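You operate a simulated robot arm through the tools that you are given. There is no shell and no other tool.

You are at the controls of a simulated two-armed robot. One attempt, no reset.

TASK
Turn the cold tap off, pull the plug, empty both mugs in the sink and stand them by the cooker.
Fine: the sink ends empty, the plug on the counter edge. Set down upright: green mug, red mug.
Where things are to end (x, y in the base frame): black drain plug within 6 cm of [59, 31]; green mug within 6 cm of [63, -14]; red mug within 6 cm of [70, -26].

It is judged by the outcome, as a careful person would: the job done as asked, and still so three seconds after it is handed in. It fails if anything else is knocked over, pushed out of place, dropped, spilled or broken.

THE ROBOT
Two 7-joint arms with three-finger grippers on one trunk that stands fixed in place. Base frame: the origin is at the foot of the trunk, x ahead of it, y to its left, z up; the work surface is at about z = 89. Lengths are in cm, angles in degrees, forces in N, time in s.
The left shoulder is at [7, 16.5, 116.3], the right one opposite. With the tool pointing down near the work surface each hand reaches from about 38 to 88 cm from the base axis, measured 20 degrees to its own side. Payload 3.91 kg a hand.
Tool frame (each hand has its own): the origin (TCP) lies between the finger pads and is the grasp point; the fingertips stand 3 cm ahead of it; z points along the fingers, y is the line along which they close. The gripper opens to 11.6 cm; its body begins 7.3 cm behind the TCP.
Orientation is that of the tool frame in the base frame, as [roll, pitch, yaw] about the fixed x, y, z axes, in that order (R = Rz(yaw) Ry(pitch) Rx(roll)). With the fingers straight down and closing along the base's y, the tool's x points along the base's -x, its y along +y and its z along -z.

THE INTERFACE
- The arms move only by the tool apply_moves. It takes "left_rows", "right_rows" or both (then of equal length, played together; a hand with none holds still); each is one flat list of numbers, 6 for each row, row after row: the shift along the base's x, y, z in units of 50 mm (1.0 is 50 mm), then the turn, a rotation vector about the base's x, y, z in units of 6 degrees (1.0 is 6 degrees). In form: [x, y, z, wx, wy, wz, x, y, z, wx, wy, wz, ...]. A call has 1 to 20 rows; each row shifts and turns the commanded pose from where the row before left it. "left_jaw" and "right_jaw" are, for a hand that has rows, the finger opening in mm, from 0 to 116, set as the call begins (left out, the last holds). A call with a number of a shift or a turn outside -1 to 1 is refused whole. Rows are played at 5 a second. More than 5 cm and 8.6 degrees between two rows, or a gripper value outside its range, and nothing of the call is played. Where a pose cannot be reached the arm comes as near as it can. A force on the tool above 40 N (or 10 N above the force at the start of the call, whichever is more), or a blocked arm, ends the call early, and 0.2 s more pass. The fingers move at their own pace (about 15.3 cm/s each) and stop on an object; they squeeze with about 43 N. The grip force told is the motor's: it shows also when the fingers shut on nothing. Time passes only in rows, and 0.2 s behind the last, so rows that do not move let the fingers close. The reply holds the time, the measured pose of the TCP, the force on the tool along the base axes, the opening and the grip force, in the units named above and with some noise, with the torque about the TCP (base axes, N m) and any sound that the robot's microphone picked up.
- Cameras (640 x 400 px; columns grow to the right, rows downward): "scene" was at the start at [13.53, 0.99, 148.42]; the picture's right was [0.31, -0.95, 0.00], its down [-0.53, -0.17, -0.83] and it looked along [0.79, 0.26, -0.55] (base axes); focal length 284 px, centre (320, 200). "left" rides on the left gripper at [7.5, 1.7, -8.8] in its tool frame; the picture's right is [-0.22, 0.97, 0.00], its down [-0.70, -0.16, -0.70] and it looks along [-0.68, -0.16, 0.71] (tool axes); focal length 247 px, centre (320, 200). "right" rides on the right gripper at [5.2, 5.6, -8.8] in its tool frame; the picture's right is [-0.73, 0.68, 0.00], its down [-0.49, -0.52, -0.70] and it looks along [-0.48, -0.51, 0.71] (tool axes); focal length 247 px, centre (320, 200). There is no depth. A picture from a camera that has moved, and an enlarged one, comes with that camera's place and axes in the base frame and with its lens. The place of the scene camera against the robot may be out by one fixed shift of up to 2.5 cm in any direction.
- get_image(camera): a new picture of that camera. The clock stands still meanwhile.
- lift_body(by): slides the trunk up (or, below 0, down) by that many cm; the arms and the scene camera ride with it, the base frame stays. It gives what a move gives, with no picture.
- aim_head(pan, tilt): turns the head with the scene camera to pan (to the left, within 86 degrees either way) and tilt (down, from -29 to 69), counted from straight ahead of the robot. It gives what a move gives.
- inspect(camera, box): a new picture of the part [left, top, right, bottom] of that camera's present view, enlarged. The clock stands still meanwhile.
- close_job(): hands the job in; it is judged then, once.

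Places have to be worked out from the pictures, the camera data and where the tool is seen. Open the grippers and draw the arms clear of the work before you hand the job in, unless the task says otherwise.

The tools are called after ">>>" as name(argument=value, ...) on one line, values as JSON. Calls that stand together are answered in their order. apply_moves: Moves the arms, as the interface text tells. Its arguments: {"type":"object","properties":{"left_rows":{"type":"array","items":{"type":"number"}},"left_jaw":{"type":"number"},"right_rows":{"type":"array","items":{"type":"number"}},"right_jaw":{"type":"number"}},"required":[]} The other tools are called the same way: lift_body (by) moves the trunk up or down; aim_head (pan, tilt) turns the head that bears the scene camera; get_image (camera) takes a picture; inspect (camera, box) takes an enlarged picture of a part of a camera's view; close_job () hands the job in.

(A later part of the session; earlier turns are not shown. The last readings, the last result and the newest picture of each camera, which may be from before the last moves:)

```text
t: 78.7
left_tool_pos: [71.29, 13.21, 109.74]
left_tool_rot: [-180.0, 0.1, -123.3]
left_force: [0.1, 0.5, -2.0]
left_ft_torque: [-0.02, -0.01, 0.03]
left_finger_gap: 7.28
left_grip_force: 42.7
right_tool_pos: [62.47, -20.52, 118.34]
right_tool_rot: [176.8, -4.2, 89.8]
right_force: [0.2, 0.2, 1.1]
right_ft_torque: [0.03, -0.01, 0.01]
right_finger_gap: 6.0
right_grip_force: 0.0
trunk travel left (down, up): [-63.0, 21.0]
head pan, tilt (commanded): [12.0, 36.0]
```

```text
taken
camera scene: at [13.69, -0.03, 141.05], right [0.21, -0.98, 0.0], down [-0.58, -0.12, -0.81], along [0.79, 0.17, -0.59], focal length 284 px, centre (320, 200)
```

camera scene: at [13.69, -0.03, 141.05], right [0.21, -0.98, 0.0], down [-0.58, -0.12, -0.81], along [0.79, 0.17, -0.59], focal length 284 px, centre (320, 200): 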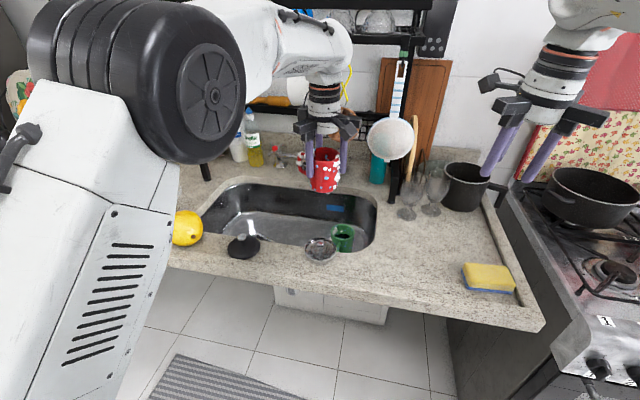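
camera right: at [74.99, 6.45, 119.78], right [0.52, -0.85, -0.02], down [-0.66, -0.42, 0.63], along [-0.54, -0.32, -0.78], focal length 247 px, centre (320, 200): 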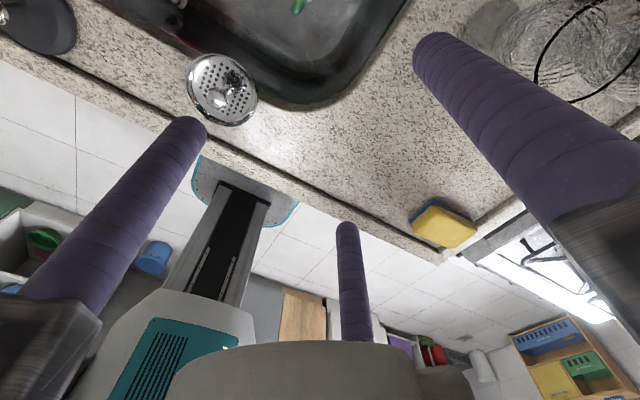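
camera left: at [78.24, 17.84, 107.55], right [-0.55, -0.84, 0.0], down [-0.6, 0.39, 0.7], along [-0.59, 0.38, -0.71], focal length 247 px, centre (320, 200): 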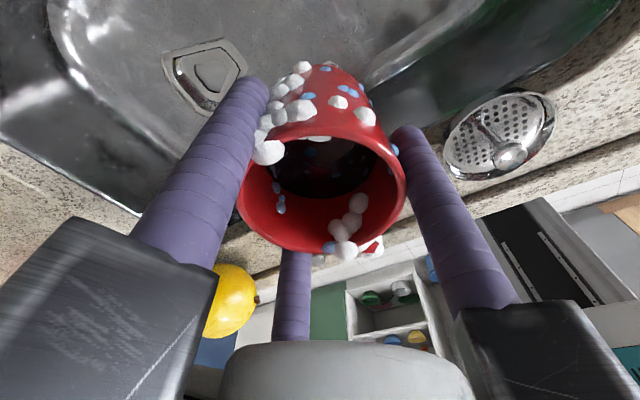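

Now I'll start the pour: tilt the mug bottom toward the right and its mouth toward the left, over the sink. First about 54°, then look.

>>> apply_moves(left_rows=[0, 0, 0, -0.94, -0.342, 0, 0, 0, 0, -0.94, -0.342, 0, 0, 0, 0, -0.94, -0.342, 0, 0, 0, 0, -0.94, -0.342, 0, 0, 0, 0, -0.94, -0.342, 0, 0, 0, 0, -0.94, -0.342, 0, 0, 0, 0, -0.94, -0.342, 0, 0, 0, 0, -0.94, -0.342, 0, 0, 0, 0, -0.94, -0.342, 0])

>>> get_image(camera="scene")

>>> get_image(camera="left")

```text
t: 80.7
left_tool_pos: [71.32, 13.58, 109.91]
left_tool_rot: [-132.0, -29.1, -136.4]
left_force: [0.0, -0.2, -2.9]
left_ft_torque: [0.04, 0.02, 0.0]
left_finger_gap: 7.3
left_grip_force: 43.2
right_tool_pos: [62.37, -20.52, 118.28]
right_tool_rot: [176.7, -4.1, 89.8]
right_force: [0.2, 0.5, 0.2]
right_ft_torque: [-0.03, -0.02, -0.04]
right_finger_gap: 6.0
right_grip_force: 0.0
trunk travel left (down, up): [-63.0, 21.0]
head pan, tilt (commanded): [12.0, 36.0]
```

```text
taken
camera scene: at [13.71, 0.2, 141.05], right [0.21, -0.98, 0.0], down [-0.58, -0.12, -0.81], along [0.79, 0.17, -0.59], focal length 284 px, centre (320, 200)
```

scene: 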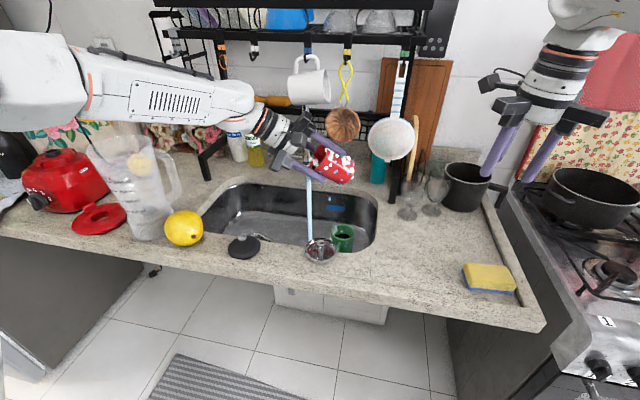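

```text
taken
camera left: at [63.09, 16.02, 117.66], right [-0.56, 0.37, -0.74], down [0.36, 0.92, 0.18], along [0.74, -0.17, -0.65], focal length 247 px, centre (320, 200)
```

left: 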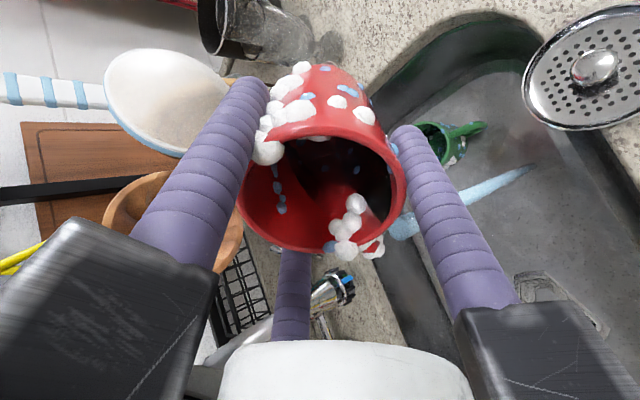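

A stream is pouring from the lip and landing in the sink near (70, 17). I'll continue tilting.

>>> apply_moves(left_rows=[0, 0, 0, -0.8, -0.29, 0, 0, 0, 0, -0.8, -0.29, 0, 0, 0, 0, -0.8, -0.29, 0, 0, 0, 0, -0.8, -0.29, 0, 0, 0, 0, -0.8, -0.29, 0, 0, 0, 0, -0.8, -0.29, 0])

>>> get_image(camera="scene")

>>> get_image(camera="left")

```text
t: 82.1
left_tool_pos: [71.41, 13.33, 109.85]
left_tool_rot: [-96.5, -36.6, -156.1]
left_force: [-0.2, -0.1, -3.6]
left_ft_torque: [0.03, 0.03, -0.01]
left_finger_gap: 7.29
left_grip_force: 42.9
right_tool_pos: [62.37, -20.51, 118.3]
right_tool_rot: [176.8, -4.2, 89.8]
right_force: [1.1, 0.2, 0.2]
right_ft_torque: [0.0, 0.03, 0.02]
right_finger_gap: 6.02
right_grip_force: 0.1
trunk travel left (down, up): [-63.0, 21.0]
head pan, tilt (commanded): [12.0, 36.0]
```

```text
taken
camera scene: at [13.74, 0.12, 141.05], right [0.21, -0.98, 0.0], down [-0.58, -0.12, -0.81], along [0.79, 0.17, -0.59], focal length 284 px, centre (320, 200)
```

scene: 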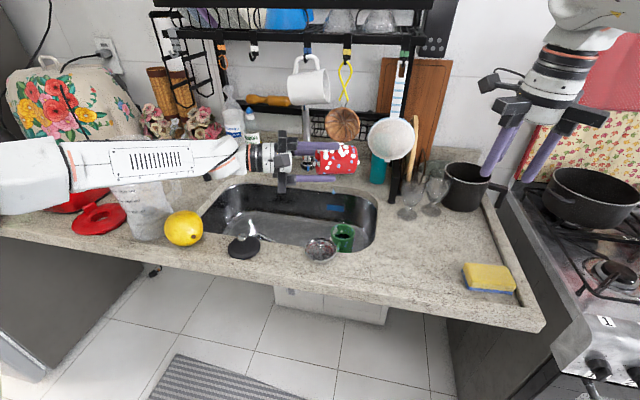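

```text
taken
camera left: at [61.99, 18.9, 113.81], right [-0.41, -0.06, -0.91], down [0.37, 0.9, -0.22], along [0.84, -0.43, -0.35], focal length 247 px, centre (320, 200)
```

left: 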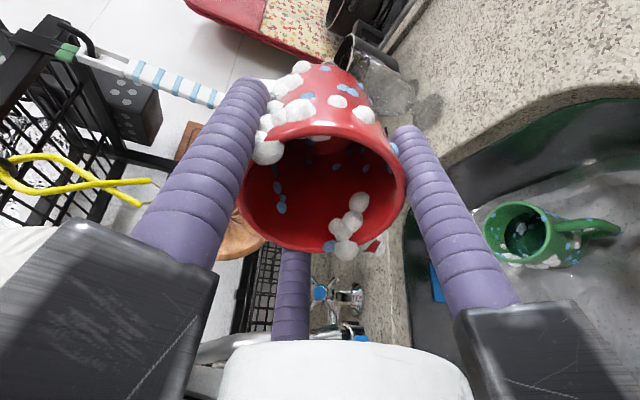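

The stream has ended at about 85° tilt. I'll go a little past horizontal in small steps so it drains fully, moving slightly right to keep the forearm away from the jar.

>>> apply_moves(left_rows=[0, -0.15, 0, -0.7, -0.25, 0, 0, -0.15, 0, -0.7, -0.25, 0, 0, -0.15, 0, -0.7, -0.25, 0])

>>> get_image(camera="scene")

>>> get_image(camera="left")

```text
t: 82.9
left_tool_pos: [71.51, 11.09, 110.01]
left_tool_rot: [-79.9, -36.5, -166.1]
left_force: [0.5, -0.1, -2.2]
left_ft_torque: [0.05, 0.02, 0.0]
left_finger_gap: 7.3
left_grip_force: 43.2
right_tool_pos: [62.52, -20.65, 118.33]
right_tool_rot: [176.8, -4.1, 89.9]
right_force: [0.2, 0.6, 0.0]
right_ft_torque: [0.0, 0.01, 0.0]
right_finger_gap: 6.0
right_grip_force: 0.0
trunk travel left (down, up): [-63.0, 21.0]
head pan, tilt (commanded): [12.0, 36.0]
```

```text
taken
camera scene: at [13.73, 0.03, 141.05], right [0.21, -0.98, 0.0], down [-0.58, -0.12, -0.81], along [0.79, 0.17, -0.59], focal length 284 px, centre (320, 200)
```

scene: 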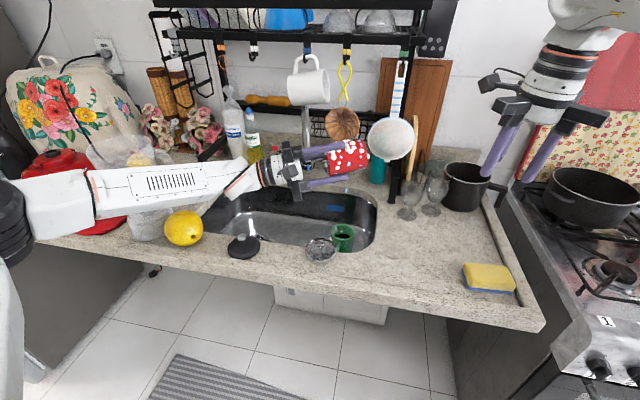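

```text
taken
camera left: at [61.77, 17.23, 111.87], right [-0.34, -0.26, -0.91], down [0.39, 0.84, -0.38], along [0.86, -0.48, -0.18], focal length 247 px, centre (320, 200)
```

left: 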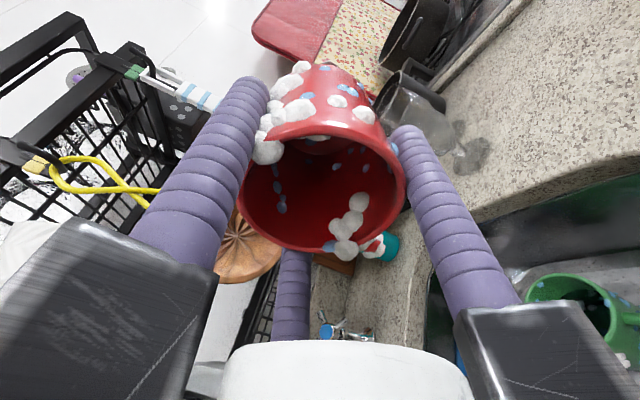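

The tilt is now 98° and the inside looks empty. I'll hold briefly, then turn it back upright.

>>> apply_moves(left_rows=[0, 0, 0, 0, 0, 0, 0, 0, 0, 0, 0, 0, 0, 0, 0, 0, 0, 0, 0, 0.1, 0, 0.8, 0.29, 0, 0, 0.1, 0, 0.8, 0.29, 0, 0, 0.1, 0, 0.8, 0.29, 0, 0, 0.1, 0, 0.8, 0.29, 0, 0, 0, 0, 0.8, 0.29, 0, 0, 0, 0, 0.8, 0.29, 0])

>>> get_image(camera="scene")

>>> get_image(camera="left")

```text
t: 84.9
left_tool_pos: [71.4, 13.06, 110.03]
left_tool_rot: [-117.8, -33.5, -143.9]
left_force: [0.1, -0.7, -1.5]
left_ft_torque: [0.05, 0.03, 0.0]
left_finger_gap: 7.27
left_grip_force: 42.8
right_tool_pos: [62.38, -20.81, 118.46]
right_tool_rot: [176.7, -4.1, 89.8]
right_force: [-0.9, -0.2, 0.0]
right_ft_torque: [0.03, 0.01, -0.01]
right_finger_gap: 5.99
right_grip_force: 0.0
trunk travel left (down, up): [-63.0, 21.0]
head pan, tilt (commanded): [12.0, 36.0]
```

```text
taken
camera scene: at [13.65, -0.07, 141.05], right [0.21, -0.98, 0.0], down [-0.58, -0.12, -0.81], along [0.79, 0.17, -0.59], focal length 284 px, centre (320, 200)
```

scene: 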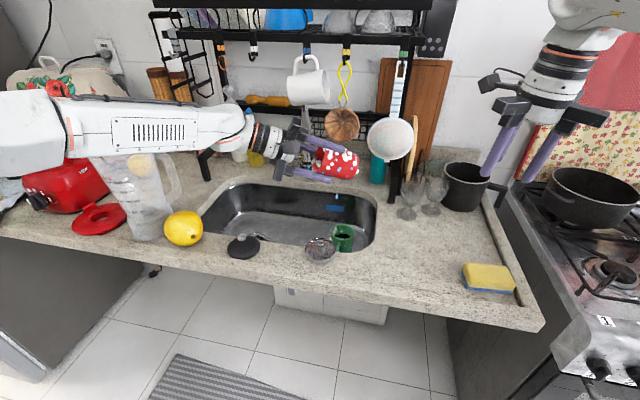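

```text
taken
camera left: at [62.54, 17.03, 116.29], right [-0.5, 0.2, -0.84], down [0.36, 0.93, 0.0], along [0.79, -0.3, -0.54], focal length 247 px, centre (320, 200)
```

left: 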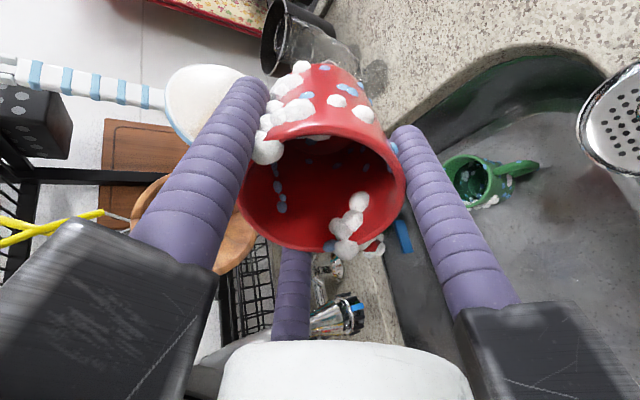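

The red mug is empty (about 1.5 N now). I'll finish bringing it upright while shifting the right hand out of the way.

>>> apply_moves(left_rows=[0, 0, 0, 0.88, 0.32, 0, 0, 0, 0, 0.88, 0.32, 0, 0, 0, 0, 0.88, 0.32, 0, 0, 0, 0, 0.88, 0.32, 0, 0, 0, 0, 0.88, 0.32, 0, 0, 0, 0, 0.88, 0.32, 0, 0, 0, 0, 0.88, 0.32, 0, 0, 0, 0, 0.88, 0.32, 0, 0, 0, 0, 0.88, 0.32, 0, 0, 0, 0, 0.88, 0.32, 0, 0, 0, 0, 0.88, 0.32, 0, 0, 0, 0, 0.88, 0.32, 0], right_rows=[0, -0.2, 0, 0, 0, 0, 0, -0.2, 0, 0, 0, 0, 0, -0.2, 0, 0, 0, 0, 0, -0.2, 0, 0, 0, 0, 0, -0.2, 0, 0, 0, 0, 0, -0.2, 0, 0, 0, 0, 0, -0.2, 0, 0, 0, 0, 0, -0.2, 0, 0, 0, 0, 0, -0.2, 0, 0, 0, 0, 0, -0.2, 0, 0, 0, 0, 0, -0.2, 0, 0, 0, 0, 0, -0.2, 0, 0, 0, 0])

>>> get_image(camera="scene")

>>> get_image(camera="left")

```text
t: 87.5
left_tool_pos: [71.29, 13.01, 109.94]
left_tool_rot: [179.8, 0.0, -123.3]
left_force: [0.3, 0.1, -2.2]
left_ft_torque: [-0.03, 0.01, 0.0]
left_finger_gap: 7.3
left_grip_force: 43.6
right_tool_pos: [62.44, -32.46, 118.17]
right_tool_rot: [176.8, -4.2, 89.8]
right_force: [0.8, -0.2, -0.4]
right_ft_torque: [0.02, 0.03, 0.0]
right_finger_gap: 6.0
right_grip_force: 0.1
trunk travel left (down, up): [-63.0, 21.0]
head pan, tilt (commanded): [12.0, 36.0]
```

```text
taken
camera scene: at [13.73, -0.12, 141.05], right [0.21, -0.98, 0.0], down [-0.58, -0.12, -0.81], along [0.79, 0.17, -0.59], focal length 284 px, centre (320, 200)
```

scene: 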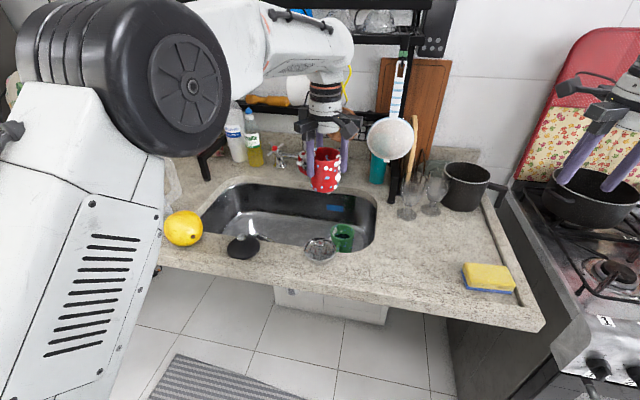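

```text
taken
camera left: at [65.97, 7.46, 118.84], right [-0.69, 0.72, 0.0], down [0.52, 0.49, 0.7], along [0.5, 0.49, -0.71], focal length 247 px, centre (320, 200)
```

left: 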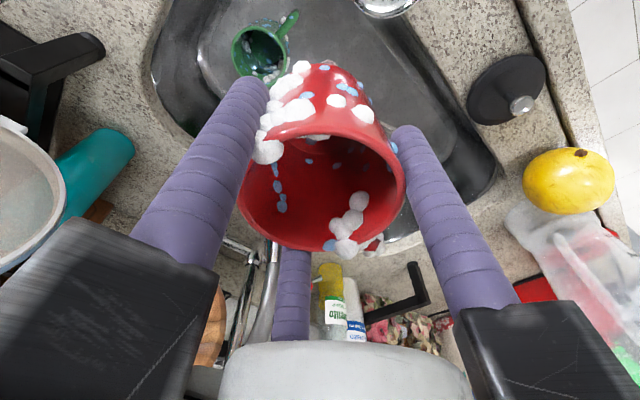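

It's upright again. I'll carry the empty red mug to the counter right of the sink, at about (64, -8), as a handover spot for the right hand.

>>> apply_moves(left_rows=[-0.2, -0.5, -0.1, 0, 0, 0, -0.25, -0.7, -0.2, 0, 0, 0, -0.25, -0.8, -0.2, 0, 0, 0, -0.25, -0.8, -0.2, 0, 0, 0, -0.25, -0.8, -0.3, 0, 0, 0, -0.25, -0.6, -0.3, 0, 0, 0])

>>> get_image(camera="scene")

>>> get_image(camera="left")

```text
t: 89.1
left_tool_pos: [66.24, -4.72, 105.28]
left_tool_rot: [-178.0, -4.5, -119.4]
left_force: [-0.3, 0.6, -2.3]
left_ft_torque: [-0.01, -0.02, -0.01]
left_finger_gap: 7.29
left_grip_force: 43.0
right_tool_pos: [62.33, -32.25, 118.22]
right_tool_rot: [176.6, -4.1, 89.7]
right_force: [-0.5, -0.6, 0.2]
right_ft_torque: [0.01, -0.03, 0.0]
right_finger_gap: 6.02
right_grip_force: 0.0
trunk travel left (down, up): [-63.0, 21.0]
head pan, tilt (commanded): [12.0, 36.0]
stopped in row 6 (left hand): the arm was blocked; the commanded pose is now the measured one
```

```text
taken
camera scene: at [13.69, 0.06, 141.05], right [0.21, -0.98, 0.0], down [-0.58, -0.12, -0.81], along [0.79, 0.17, -0.59], focal length 284 px, centre (320, 200)
```

scene: 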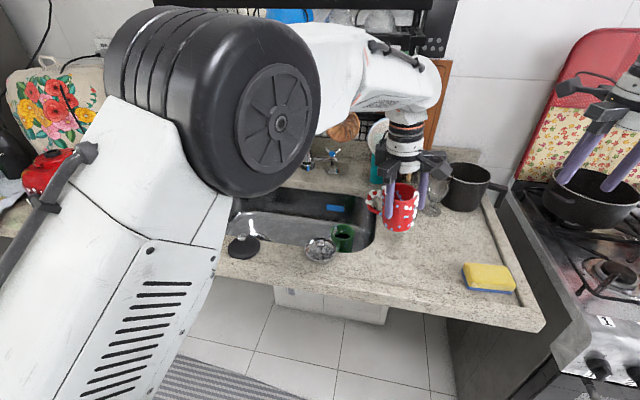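

```text
taken
camera left: at [61.4, -9.61, 114.66], right [-0.74, 0.67, -0.05], down [0.49, 0.59, 0.65], along [0.46, 0.46, -0.76], focal length 247 px, centre (320, 200)
```

left: 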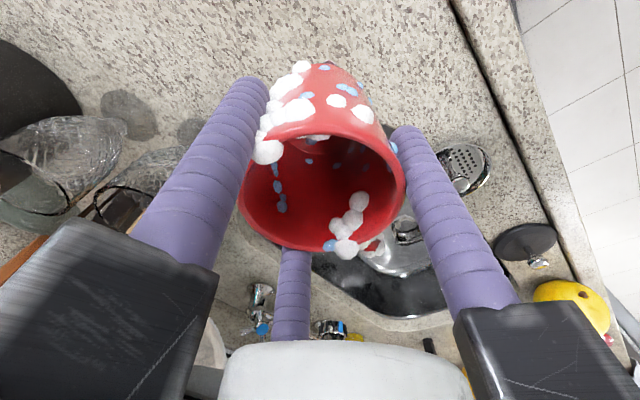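

The left arm is limited again at (66, -5). Turning the yaw back toward home freed it before, so I'll level the mug and unwind the yaw about 35°.

>>> apply_moves(left_rows=[0, 0, 0, 0.4, -0.04, -0.5, 0, 0, 0, 0.4, -0.04, -0.7, 0, 0, 0, 0, 0, -0.9, 0, 0, 0, 0, 0, -0.9, 0, 0, 0, 0, 0, -0.9, 0, 0, 0, 0, 0, -0.9, 0, 0, 0, 0, 0, -0.9])

>>> get_image(camera="scene")

```text
t: 90.7
left_tool_pos: [66.27, -4.82, 105.24]
left_tool_rot: [179.7, 0.0, -153.8]
left_force: [-0.7, -0.1, -2.2]
left_ft_torque: [-0.03, -0.01, -0.01]
left_finger_gap: 7.26
left_grip_force: 43.1
right_tool_pos: [62.29, -32.34, 118.23]
right_tool_rot: [176.6, -4.2, 89.8]
right_force: [0.4, 0.1, 0.1]
right_ft_torque: [-0.03, 0.0, 0.01]
right_finger_gap: 5.99
right_grip_force: 0.1
trunk travel left (down, up): [-63.0, 21.0]
head pan, tilt (commanded): [12.0, 36.0]
```

```text
taken
camera scene: at [13.68, 0.01, 141.05], right [0.21, -0.98, 0.0], down [-0.58, -0.12, -0.81], along [0.79, 0.17, -0.59], focal length 284 px, centre (320, 200)
```

scene: 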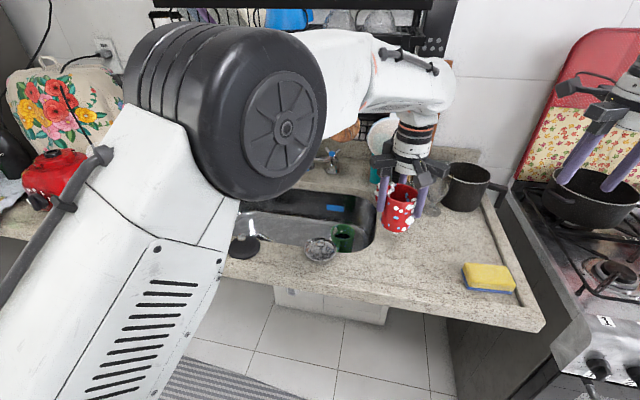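

That freed it. I'll continue to about (65, -8.5) and start lowering.

>>> apply_moves(left_rows=[-0.1, -0.25, -0.1, 0, 0, -0.5, -0.1, -0.25, -0.2, 0, 0, -0.5, -0.05, -0.25, -0.3, 0, 0, -0.5, 0, 0, -0.4, 0, 0, 0])

>>> get_image(camera="left")

```text
t: 91.7
left_tool_pos: [65.87, -7.21, 101.66]
left_tool_rot: [-178.0, -0.6, -161.1]
left_force: [0.0, 0.3, -2.7]
left_ft_torque: [0.02, 0.0, -0.03]
left_finger_gap: 7.29
left_grip_force: 42.4
right_tool_pos: [62.44, -32.47, 118.19]
right_tool_rot: [176.7, -4.1, 89.7]
right_force: [0.2, 0.5, -0.8]
right_ft_torque: [-0.04, 0.01, 0.01]
right_finger_gap: 6.0
right_grip_force: 0.1
trunk travel left (down, up): [-63.0, 21.0]
head pan, tilt (commanded): [12.0, 36.0]
```

```text
taken
camera left: at [58.46, -7.84, 110.57], right [-0.1, 0.99, -0.04], down [0.71, 0.1, 0.7], along [0.7, 0.05, -0.72], focal length 247 px, centre (320, 200)
```

left: 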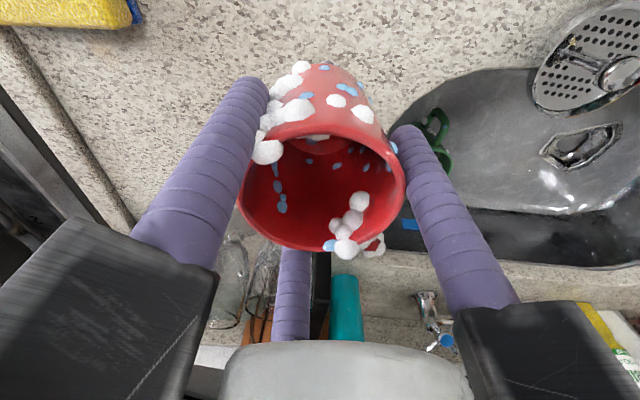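

I'll lower further with slightly more unwinding so the hand levels out, and check the pose.

>>> apply_moves(left_rows=[0, 0.1, -0.2, 0, 0, -0.8, 0, 0.05, -0.2, 0, 0, -0.8, 0, 0, -0.2, 0, 0, -0.8])

>>> get_image(camera="scene")

```text
t: 92.5
left_tool_pos: [65.41, -7.24, 97.62]
left_tool_rot: [-179.4, 0.0, -176.4]
left_force: [0.1, 0.4, -2.2]
left_ft_torque: [0.01, -0.01, -0.02]
left_finger_gap: 7.27
left_grip_force: 42.5
right_tool_pos: [62.37, -32.5, 118.29]
right_tool_rot: [176.7, -4.0, 89.8]
right_force: [0.4, 0.4, -0.4]
right_ft_torque: [-0.02, -0.04, 0.01]
right_finger_gap: 5.99
right_grip_force: 0.0
trunk travel left (down, up): [-63.0, 21.0]
head pan, tilt (commanded): [12.0, 36.0]
```

```text
taken
camera scene: at [13.7, -0.02, 141.05], right [0.21, -0.98, 0.0], down [-0.58, -0.12, -0.81], along [0.79, 0.17, -0.59], focal length 284 px, centre (320, 200)
```

scene: 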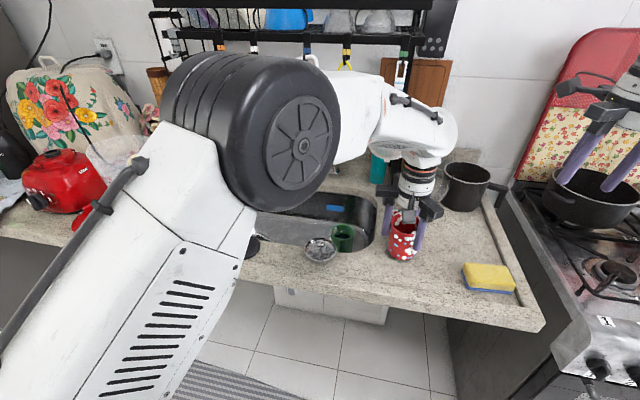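

It's level again. I'll lower to contact with the counter.

>>> apply_moves(left_rows=[0, 0, -0.2, 0, 0, 0, 0, 0, -0.15, 0, 0, 0, 0, 0, -0.12, 0, 0, 0, 0, 0, -0.1, 0, 0, 0])

>>> inspect(camera="scene", box=[340, 160, 480, 290])

```text
t: 93.5
left_tool_pos: [65.52, -7.07, 95.47]
left_tool_rot: [-178.9, 0.4, -176.0]
left_force: [3.2, -3.9, 23.9]
left_ft_torque: [0.05, 0.01, -0.13]
left_finger_gap: 7.31
left_grip_force: 43.4
right_tool_pos: [62.08, -32.37, 118.36]
right_tool_rot: [176.6, -4.1, 89.9]
right_force: [-0.1, 0.4, -1.1]
right_ft_torque: [-0.01, -0.03, 0.02]
right_finger_gap: 6.01
right_grip_force: 0.0
trunk travel left (down, up): [-63.0, 21.0]
head pan, tilt (commanded): [12.0, 36.0]
```

```text
3.08 times, centred on (410, 225) of scene
camera zoom: at [13.43, -0.01, 141.1], right [0.21, -0.98, 0.0], down [-0.57, -0.12, -0.81], along [0.79, 0.17, -0.59], focal length 873 px, centre (43, 123)
```

zoom: 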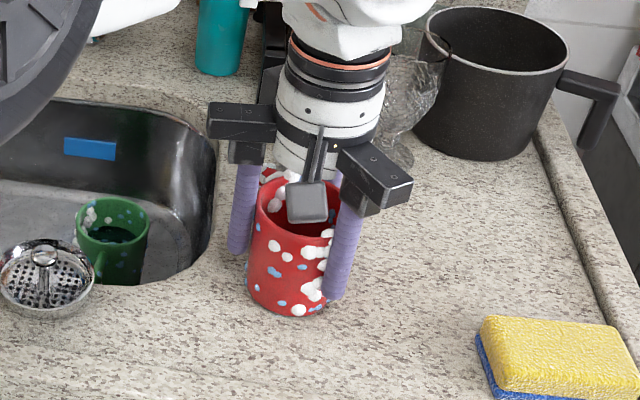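

The mug rests on the counter. I'll ease off the downward push, open the fingers, and lift away.

>>> apply_moves(left_rows=[0, 0, 0.13, 0, 0, 0])

>>> apply_moves(left_rows=[0, 0, 0, 0, 0, 0, 0, 0, 0, 0, 0, 0, 0, 0, 0, 0, 0, 0, 0, 0, 0.3, 0, 0, 0, 0, 0, 0.6, 0, 0, 0, 0, 0, 0.6, 0, 0, 0], left_jaw=116)

>>> get_image(camera="left")

>>> inspect(camera="scene", box=[340, 160, 480, 290])

```text
t: 93.9
left_tool_pos: [65.37, -7.14, 95.47]
left_tool_rot: [-179.4, -0.3, -176.1]
left_force: [4.2, -6.0, 13.3]
left_ft_torque: [-0.27, -0.58, -0.17]
left_finger_gap: 7.26
left_grip_force: 42.7
right_tool_pos: [62.14, -32.47, 118.27]
right_tool_rot: [176.6, -4.2, 89.8]
right_force: [0.1, -0.4, -0.5]
right_ft_torque: [0.0, 0.02, -0.02]
right_finger_gap: 6.01
right_grip_force: 0.0
trunk travel left (down, up): [-63.0, 21.0]
head pan, tilt (commanded): [12.0, 36.0]
```

```text
t: 95.3
left_tool_pos: [65.48, -6.91, 101.8]
left_tool_rot: [-179.7, -1.0, -176.2]
left_force: [-0.8, 0.1, 0.6]
left_ft_torque: [-0.01, 0.0, 0.02]
left_finger_gap: 11.58
left_grip_force: 0.0
right_tool_pos: [62.25, -32.32, 118.3]
right_tool_rot: [176.6, -4.0, 89.8]
right_force: [-0.8, -0.1, -0.1]
right_ft_torque: [0.01, -0.02, -0.02]
right_finger_gap: 5.99
right_grip_force: 0.0
trunk travel left (down, up): [-63.0, 21.0]
head pan, tilt (commanded): [12.0, 36.0]
```

```text
taken
camera left: at [58.19, -5.73, 110.75], right [0.16, 0.99, -0.01], down [0.72, -0.11, 0.69], along [0.68, -0.12, -0.73], focal length 247 px, centre (320, 200)
```

left: 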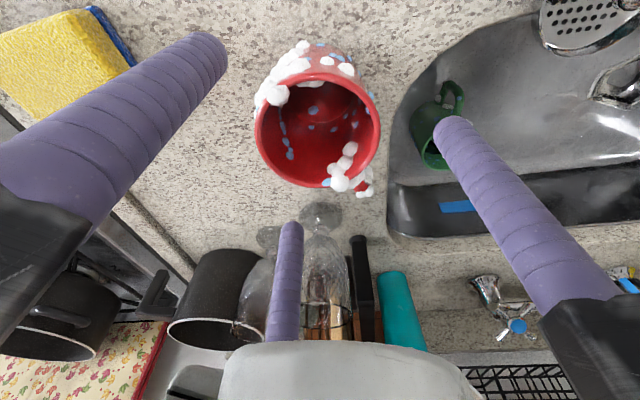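

```text
3.08 times, centred on (410, 225) of scene
camera zoom: at [13.62, 0.02, 141.06], right [0.21, -0.98, 0.0], down [-0.57, -0.12, -0.81], along [0.79, 0.17, -0.59], focal length 873 px, centre (43, 123)
```

zoom: 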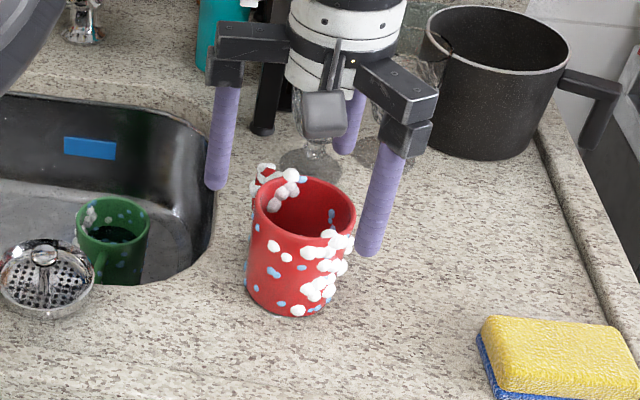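

The red mug stands upright at about (65.4, -7.1), and the green one is next. I'll lift the left hand and bring it in front of the green mug at (68, 9, 110), keeping this yaw.

>>> apply_moves(left_rows=[0, 0, 0.6, 0, 0, 0, 0, 0, 0.6, 0, 0, 0, 0.05, 0.5, 0.3, 0, 0, 0, 0.1, 0.7, 0.1, 0, 0, 0, 0.1, 0.7, 0, 0, 0, 0, 0.1, 0.7, 0, 0, 0, 0, 0.1, 0.6, 0, 0, 0, 0])

>>> get_image(camera="left")

>>> get_image(camera="scene")

```text
t: 96.9
left_tool_pos: [67.48, 8.56, 110.3]
left_tool_rot: [179.9, 0.2, -177.0]
left_force: [-0.5, -0.3, -0.8]
left_ft_torque: [-0.03, 0.02, -0.01]
left_finger_gap: 11.62
left_grip_force: 0.0
right_tool_pos: [62.29, -32.27, 118.31]
right_tool_rot: [176.8, -4.1, 89.8]
right_force: [0.4, -0.3, 0.2]
right_ft_torque: [-0.02, 0.03, 0.0]
right_finger_gap: 6.02
right_grip_force: 0.1
trunk travel left (down, up): [-63.0, 21.0]
head pan, tilt (commanded): [12.0, 36.0]
```

```text
taken
camera left: at [60.04, 9.74, 119.3], right [0.17, 0.98, 0.0], down [0.7, -0.13, 0.7], along [0.69, -0.12, -0.71], focal length 247 px, centre (320, 200)
```

left: 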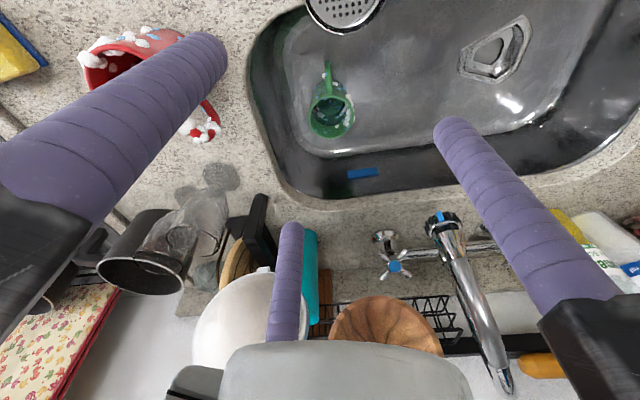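

```text
taken
camera scene: at [13.7, 0.15, 141.05], right [0.21, -0.98, 0.0], down [-0.58, -0.12, -0.81], along [0.79, 0.17, -0.59], focal length 284 px, centre (320, 200)
```

scene: 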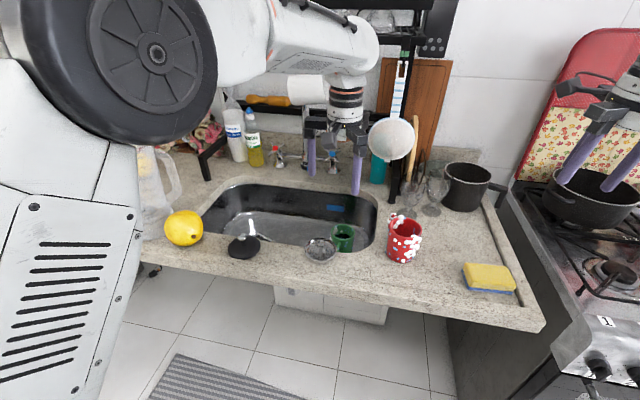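

I'll measure the green mug from this view.

>>> inspect(camera="left", box=[260, 30, 420, 160])

```text
3.08 times, centred on (340, 95) of left
camera zoom: at [60.04, 9.74, 119.3], right [0.17, 0.98, 0.0], down [0.7, -0.13, 0.7], along [0.69, -0.12, -0.71], focal length 760 px, centre (258, 523)
```

zoom: 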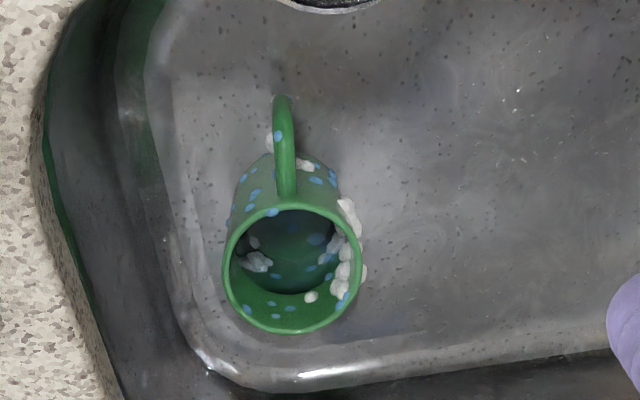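

The green mug's rim centre is at about (78.25, 8.45, 82.2), with its handle at 175°. I'll lean the hand forward 15° and bring it to the start of the slanted approach.

>>> apply_moves(left_rows=[0.1, 0, -0.2, 0, 0, 0.65, 0.1, 0, -0.3, 0, 0, 0.65, 0.2, 0, -0.4, 0, -0.833, 0.65, 0.3, 0, -0.44, 0, -0.833, 0, 0.3, 0, -0.44, 0, -0.833, 0])

>>> get_image(camera="left")

>>> get_image(camera="scene")

```text
t: 98.1
left_tool_pos: [72.34, 8.14, 101.38]
left_tool_rot: [-176.5, 14.6, -164.9]
left_force: [0.4, 0.2, -0.1]
left_ft_torque: [0.0, -0.01, -0.01]
left_finger_gap: 11.58
left_grip_force: 0.0
right_tool_pos: [62.44, -32.4, 118.27]
right_tool_rot: [176.6, -4.1, 89.7]
right_force: [-0.9, 0.5, 0.0]
right_ft_torque: [0.02, 0.02, 0.01]
right_finger_gap: 6.02
right_grip_force: 0.0
trunk travel left (down, up): [-63.0, 21.0]
head pan, tilt (commanded): [12.0, 36.0]
```

```text
taken
camera left: at [62.66, 7.71, 107.91], right [-0.03, 1.0, 0.0], down [0.51, 0.01, 0.86], along [0.86, 0.03, -0.51], focal length 247 px, centre (320, 200)
```

left: 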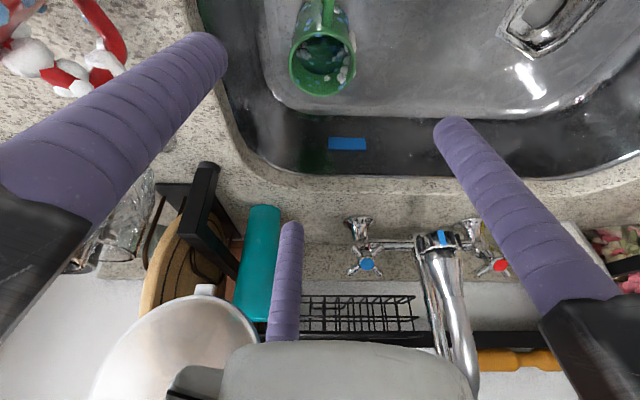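

```text
taken
camera scene: at [13.71, -0.01, 141.05], right [0.21, -0.98, 0.0], down [-0.58, -0.12, -0.81], along [0.79, 0.17, -0.59], focal length 284 px, centre (320, 200)
```

scene: 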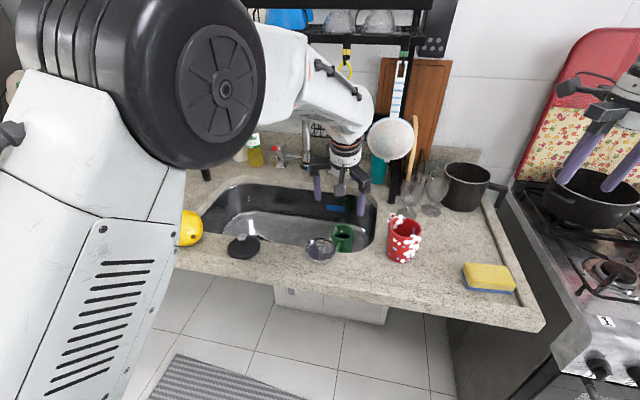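

The lean is set with no obstruction. I'll go straight down a little to clear the mould, then slide along the slanted line to just above the rim.

>>> apply_moves(left_rows=[0, 0.02, -0.6, 0, 0, 0, 0.197, 0.01, -0.613, 0, 0, 0, 0.197, 0.01, -0.613, 0, 0, 0, 0.197, 0.01, -0.613, 0, 0, 0])

>>> get_image(camera="left")

>>> get_image(camera="scene")

```text
t: 99.1
left_tool_pos: [75.26, 8.2, 89.43]
left_tool_rot: [-176.6, 14.6, -164.9]
left_force: [0.4, -0.8, 0.5]
left_ft_torque: [0.02, 0.03, -0.01]
left_finger_gap: 11.59
left_grip_force: 0.1
right_tool_pos: [62.35, -32.29, 118.26]
right_tool_rot: [176.7, -4.1, 89.8]
right_force: [-0.7, -0.4, -0.4]
right_ft_torque: [-0.03, 0.03, 0.04]
right_finger_gap: 5.98
right_grip_force: 0.0
trunk travel left (down, up): [-63.0, 21.0]
head pan, tilt (commanded): [12.0, 36.0]
```

```text
taken
camera left: at [65.62, 7.92, 96.0], right [-0.03, 1.0, 0.0], down [0.51, 0.02, 0.86], along [0.86, 0.03, -0.51], focal length 247 px, centre (320, 200)
```

left: 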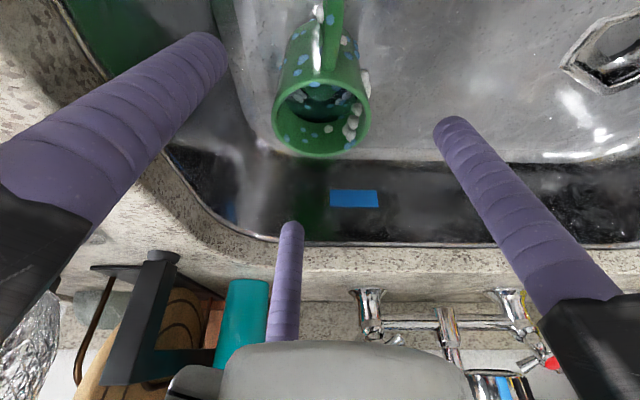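

```text
taken
camera scene: at [13.83, 0.01, 141.04], right [0.21, -0.98, 0.0], down [-0.58, -0.12, -0.81], along [0.79, 0.17, -0.59], focal length 284 px, centre (320, 200)
```

scene: 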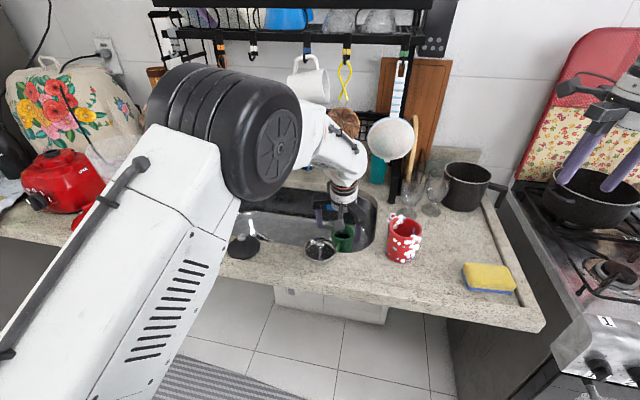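

The rim centre reads about (78.05, 8.35). I'll slide the fingers down around the green mug along the slanted line.

>>> apply_moves(left_rows=[0.18, 0.01, -0.5, 0, 0, 0, 0.18, 0.01, -0.6, 0, 0, 0, 0.19, 0.01, -0.65, 0, 0, 0])

>>> get_image(camera="left")

```text
t: 99.9
left_tool_pos: [77.94, 8.46, 80.79]
left_tool_rot: [-176.6, 14.6, -164.9]
left_force: [0.9, 0.3, -0.2]
left_ft_torque: [0.0, 0.04, 0.04]
left_finger_gap: 11.58
left_grip_force: 0.2
right_tool_pos: [62.39, -32.33, 118.16]
right_tool_rot: [176.7, -4.1, 89.9]
right_force: [-0.1, 0.1, -0.6]
right_ft_torque: [-0.05, 0.04, 0.01]
right_finger_gap: 6.0
right_grip_force: 0.0
trunk travel left (down, up): [-63.0, 21.0]
head pan, tilt (commanded): [12.0, 36.0]
```

```text
taken
camera left: at [68.39, 8.13, 87.44], right [-0.03, 1.0, 0.0], down [0.51, 0.01, 0.86], along [0.86, 0.03, -0.51], focal length 247 px, centre (320, 200)
```

left: 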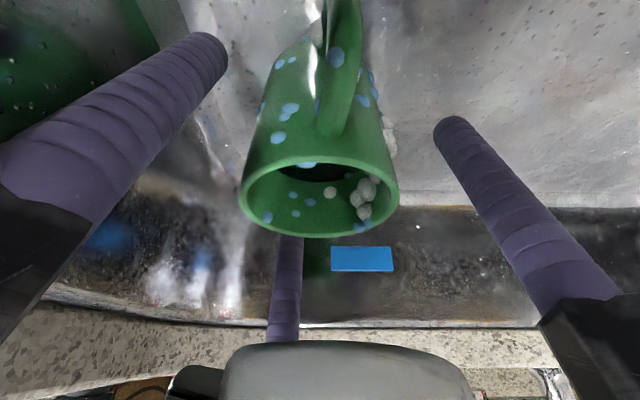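

The fingers surround the green mug. I'll straighten the hand most of the way, by 10°, before closing.

>>> apply_moves(left_rows=[0.02, 0, 0, 0, 0.55, 0, 0.01, 0, 0, 0, 0.55, 0, 0.01, 0, 0, 0, 0.55, 0])

>>> get_image(camera="left")

>>> inspect(camera="scene", box=[280, 70, 440, 270])

```text
t: 100.7
left_tool_pos: [78.19, 8.55, 80.67]
left_tool_rot: [-179.1, 5.0, -165.2]
left_force: [0.3, -0.9, -0.1]
left_ft_torque: [0.02, 0.0, 0.01]
left_finger_gap: 11.58
left_grip_force: 0.1
right_tool_pos: [62.28, -32.3, 118.22]
right_tool_rot: [176.7, -4.1, 89.8]
right_force: [0.8, -1.0, -0.7]
right_ft_torque: [-0.01, 0.0, 0.0]
right_finger_gap: 6.0
right_grip_force: 0.1
trunk travel left (down, up): [-63.0, 21.0]
head pan, tilt (commanded): [12.0, 36.0]
```

```text
taken
camera left: at [69.88, 8.15, 88.88], right [-0.03, 1.0, 0.01], down [0.65, 0.02, 0.76], along [0.76, 0.03, -0.65], focal length 247 px, centre (320, 200)
```

left: 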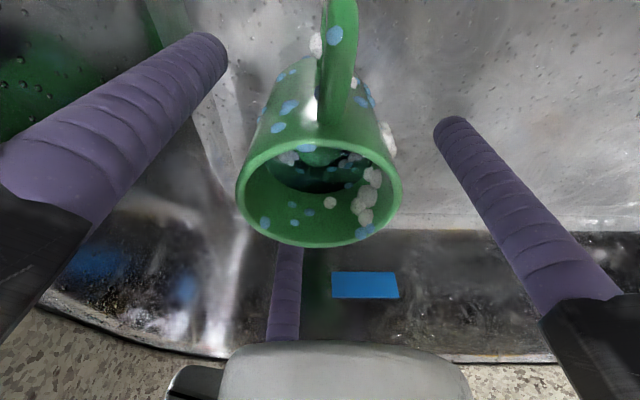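

```text
2.00 times, centred on (360, 170) of scene
camera zoom: at [13.7, 0.04, 141.05], right [0.21, -0.98, 0.0], down [-0.58, -0.12, -0.81], along [0.79, 0.17, -0.59], focal length 567 px, centre (240, 260)
```

zoom: 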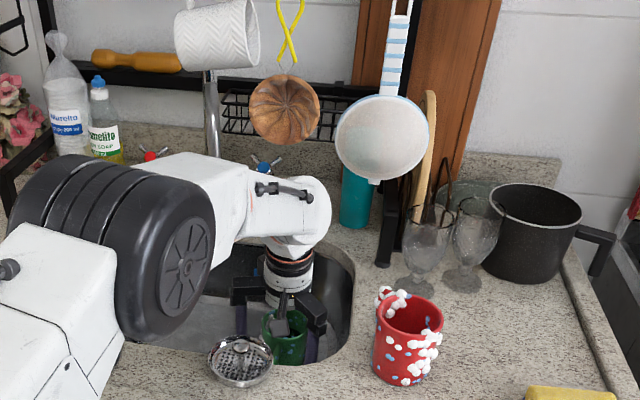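

There's plenty of room below the mould. I'll straighten the last 5° and close the grip.

>>> apply_moves(left_rows=[0, 0, 0, 0.1, 0.42, 0, 0, 0, 0, 0, 0.42, 0])

>>> apply_moves(left_rows=[0, 0, 0, 0, 0, 0, 0, 0, 0, 0, 0, 0, 0, 0, 0, 0, 0, 0], left_jaw=0)

>>> get_image(camera="left")

```text
t: 101.3
left_tool_pos: [78.15, 8.57, 80.65]
left_tool_rot: [178.9, 0.3, -165.5]
left_force: [0.4, -0.3, 0.2]
left_ft_torque: [0.0, 0.0, -0.01]
left_finger_gap: 11.61
left_grip_force: 0.0
right_tool_pos: [62.25, -32.25, 118.28]
right_tool_rot: [176.7, -4.1, 89.8]
right_force: [0.5, -0.3, -0.5]
right_ft_torque: [0.01, 0.0, -0.03]
right_finger_gap: 6.0
right_grip_force: 0.1
trunk travel left (down, up): [-63.0, 21.0]
head pan, tilt (commanded): [12.0, 36.0]
```

```text
t: 102.1
left_tool_pos: [78.2, 8.59, 80.79]
left_tool_rot: [179.0, 0.4, -165.5]
left_force: [0.3, -1.2, 2.8]
left_ft_torque: [-0.01, 0.13, 0.0]
left_finger_gap: 7.27
left_grip_force: 42.8
right_tool_pos: [62.32, -32.31, 118.39]
right_tool_rot: [176.6, -4.1, 89.9]
right_force: [0.4, -0.3, -0.2]
right_ft_torque: [0.0, -0.02, 0.01]
right_finger_gap: 5.99
right_grip_force: 0.0
trunk travel left (down, up): [-63.0, 21.0]
head pan, tilt (commanded): [12.0, 36.0]
```

```text
taken
camera left: at [70.56, 8.06, 89.63], right [-0.03, 1.0, 0.02], down [0.71, 0.01, 0.7], along [0.7, 0.03, -0.71], focal length 247 px, centre (320, 200)
```

left: 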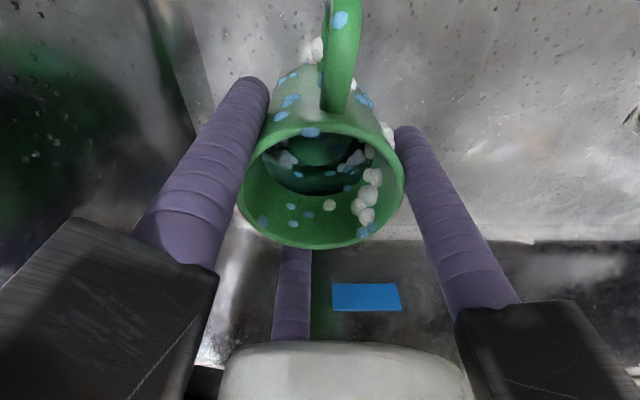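

The green mug is gripped. I'll lift it slightly, lean the hand forward 15° again, and back out along the same slanted path.

>>> apply_moves(left_rows=[0, 0, 0.2, 0, 0, 0, -0.05, 0, 0.1, 0, -0.8, 0, -0.05, 0, 0.1, 0, -0.8, 0, -0.05, 0, 0.1, 0, -0.8, 0, -0.12, 0, 0.4, 0, 0, 0, -0.15, 0, 0.5, 0, 0, 0, -0.15, 0, 0.5, 0, 0, 0, -0.15, 0, 0.5, 0, 0, 0, -0.15, 0, 0.5, 0, 0, 0, -0.15, 0, 0.5, 0, 0, 0])

>>> get_image(camera="left")

>>> get_image(camera="scene")

```text
t: 104.3
left_tool_pos: [72.8, 8.43, 97.77]
left_tool_rot: [-177.2, 14.3, -165.1]
left_force: [-0.4, 0.0, -2.0]
left_ft_torque: [0.0, 0.02, 0.03]
left_finger_gap: 7.28
left_grip_force: 43.0
right_tool_pos: [62.23, -32.35, 118.34]
right_tool_rot: [176.5, -4.1, 89.8]
right_force: [0.1, 0.4, 0.2]
right_ft_torque: [0.0, -0.03, 0.01]
right_finger_gap: 5.98
right_grip_force: 0.1
trunk travel left (down, up): [-63.0, 21.0]
head pan, tilt (commanded): [12.0, 36.0]
```

```text
taken
camera left: at [63.36, 7.93, 104.42], right [-0.03, 1.0, 0.01], down [0.52, 0.01, 0.86], along [0.86, 0.03, -0.52], focal length 247 px, centre (320, 200)
```

left: 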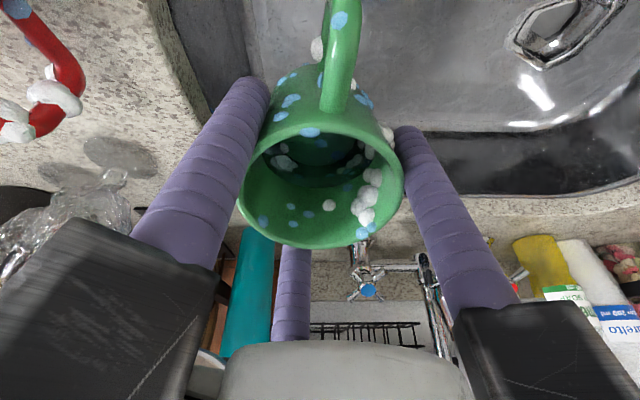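

```text
taken
camera scene: at [13.57, 0.02, 141.06], right [0.21, -0.98, 0.0], down [-0.57, -0.12, -0.81], along [0.79, 0.17, -0.59], focal length 284 px, centre (320, 200)
```

scene: 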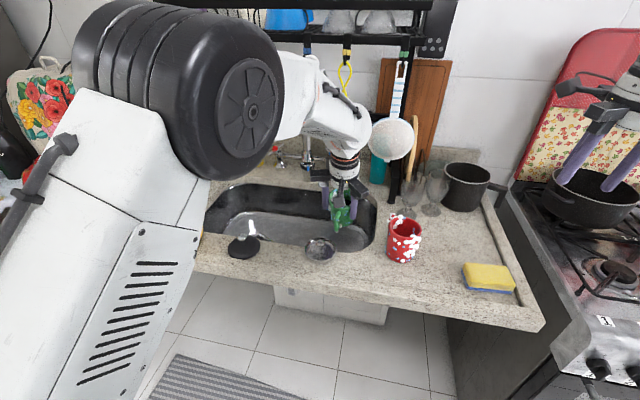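

Clear of the sink. I'll level it while moving to the pouring spot at (71.3, 13.2, 110).

>>> apply_moves(left_rows=[-0.06, 0.1, 0.4, 0, 0.48, 0, -0.06, 0.2, 0.5, 0, 0.48, 0, -0.06, 0.2, 0.5, 0, 0.48, 0, -0.06, 0.25, 0.5, 0, 0.48, 0, -0.06, 0.2, 0.5, 0, 0.48, 0])

>>> apply_moves(left_rows=[0, 0, 0, -0.94, -0.342, 0, 0, 0, 0, -0.94, -0.342, 0, 0, 0, 0, -0.94, -0.342, 0, 0, 0, 0, -0.94, -0.342, 0, 0, 0, 0, -0.94, -0.342, 0, 0, 0, 0, -0.94, -0.342, 0, 0, 0, 0, -0.94, -0.342, 0, 0, 0, 0, -0.94, -0.342, 0])

>>> get_image(camera="scene")

>>> get_image(camera="left")

```text
t: 105.5
left_tool_pos: [71.64, 13.34, 109.5]
left_tool_rot: [179.0, 0.2, -165.5]
left_force: [-0.5, -0.1, -1.7]
left_ft_torque: [0.01, 0.0, 0.03]
left_finger_gap: 7.24
left_grip_force: 43.1
right_tool_pos: [62.36, -32.29, 118.24]
right_tool_rot: [176.7, -4.1, 89.8]
right_force: [-0.7, 0.2, 0.5]
right_ft_torque: [0.0, 0.03, 0.02]
right_finger_gap: 5.98
right_grip_force: 0.0
trunk travel left (down, up): [-63.0, 21.0]
head pan, tilt (commanded): [12.0, 36.0]
```

```text
t: 107.3
left_tool_pos: [71.68, 13.39, 109.78]
left_tool_rot: [-132.9, 4.2, -163.5]
left_force: [-0.3, 0.5, -2.3]
left_ft_torque: [0.0, 0.0, 0.02]
left_finger_gap: 7.26
left_grip_force: 43.3
right_tool_pos: [62.39, -32.32, 118.34]
right_tool_rot: [176.7, -4.2, 89.9]
right_force: [0.0, -0.2, 0.4]
right_ft_torque: [-0.03, 0.01, -0.01]
right_finger_gap: 5.98
right_grip_force: 0.0
trunk travel left (down, up): [-63.0, 21.0]
head pan, tilt (commanded): [12.0, 36.0]
```

```text
taken
camera scene: at [13.7, 0.17, 141.05], right [0.21, -0.98, 0.0], down [-0.58, -0.12, -0.81], along [0.79, 0.17, -0.59], focal length 284 px, centre (320, 200)
```

scene: 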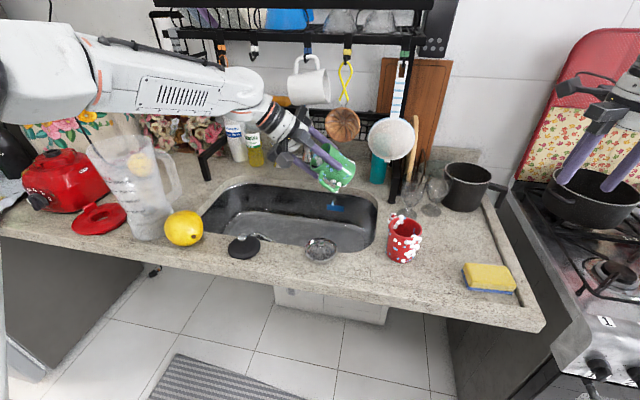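

```text
taken
camera left: at [62.08, 18.43, 114.02], right [0.07, 0.72, -0.69], down [0.51, 0.57, 0.64], along [0.86, -0.4, -0.32], focal length 247 px, centre (320, 200)
```

left: 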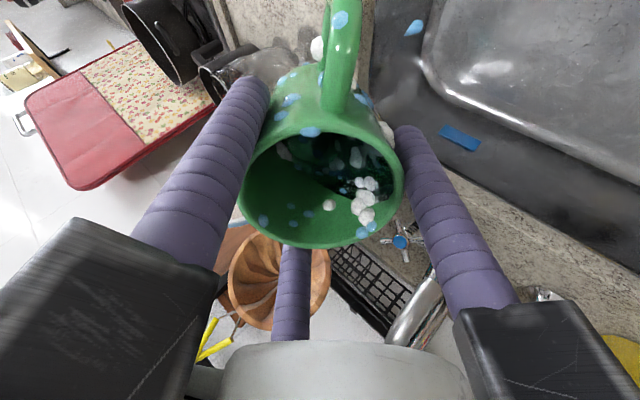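

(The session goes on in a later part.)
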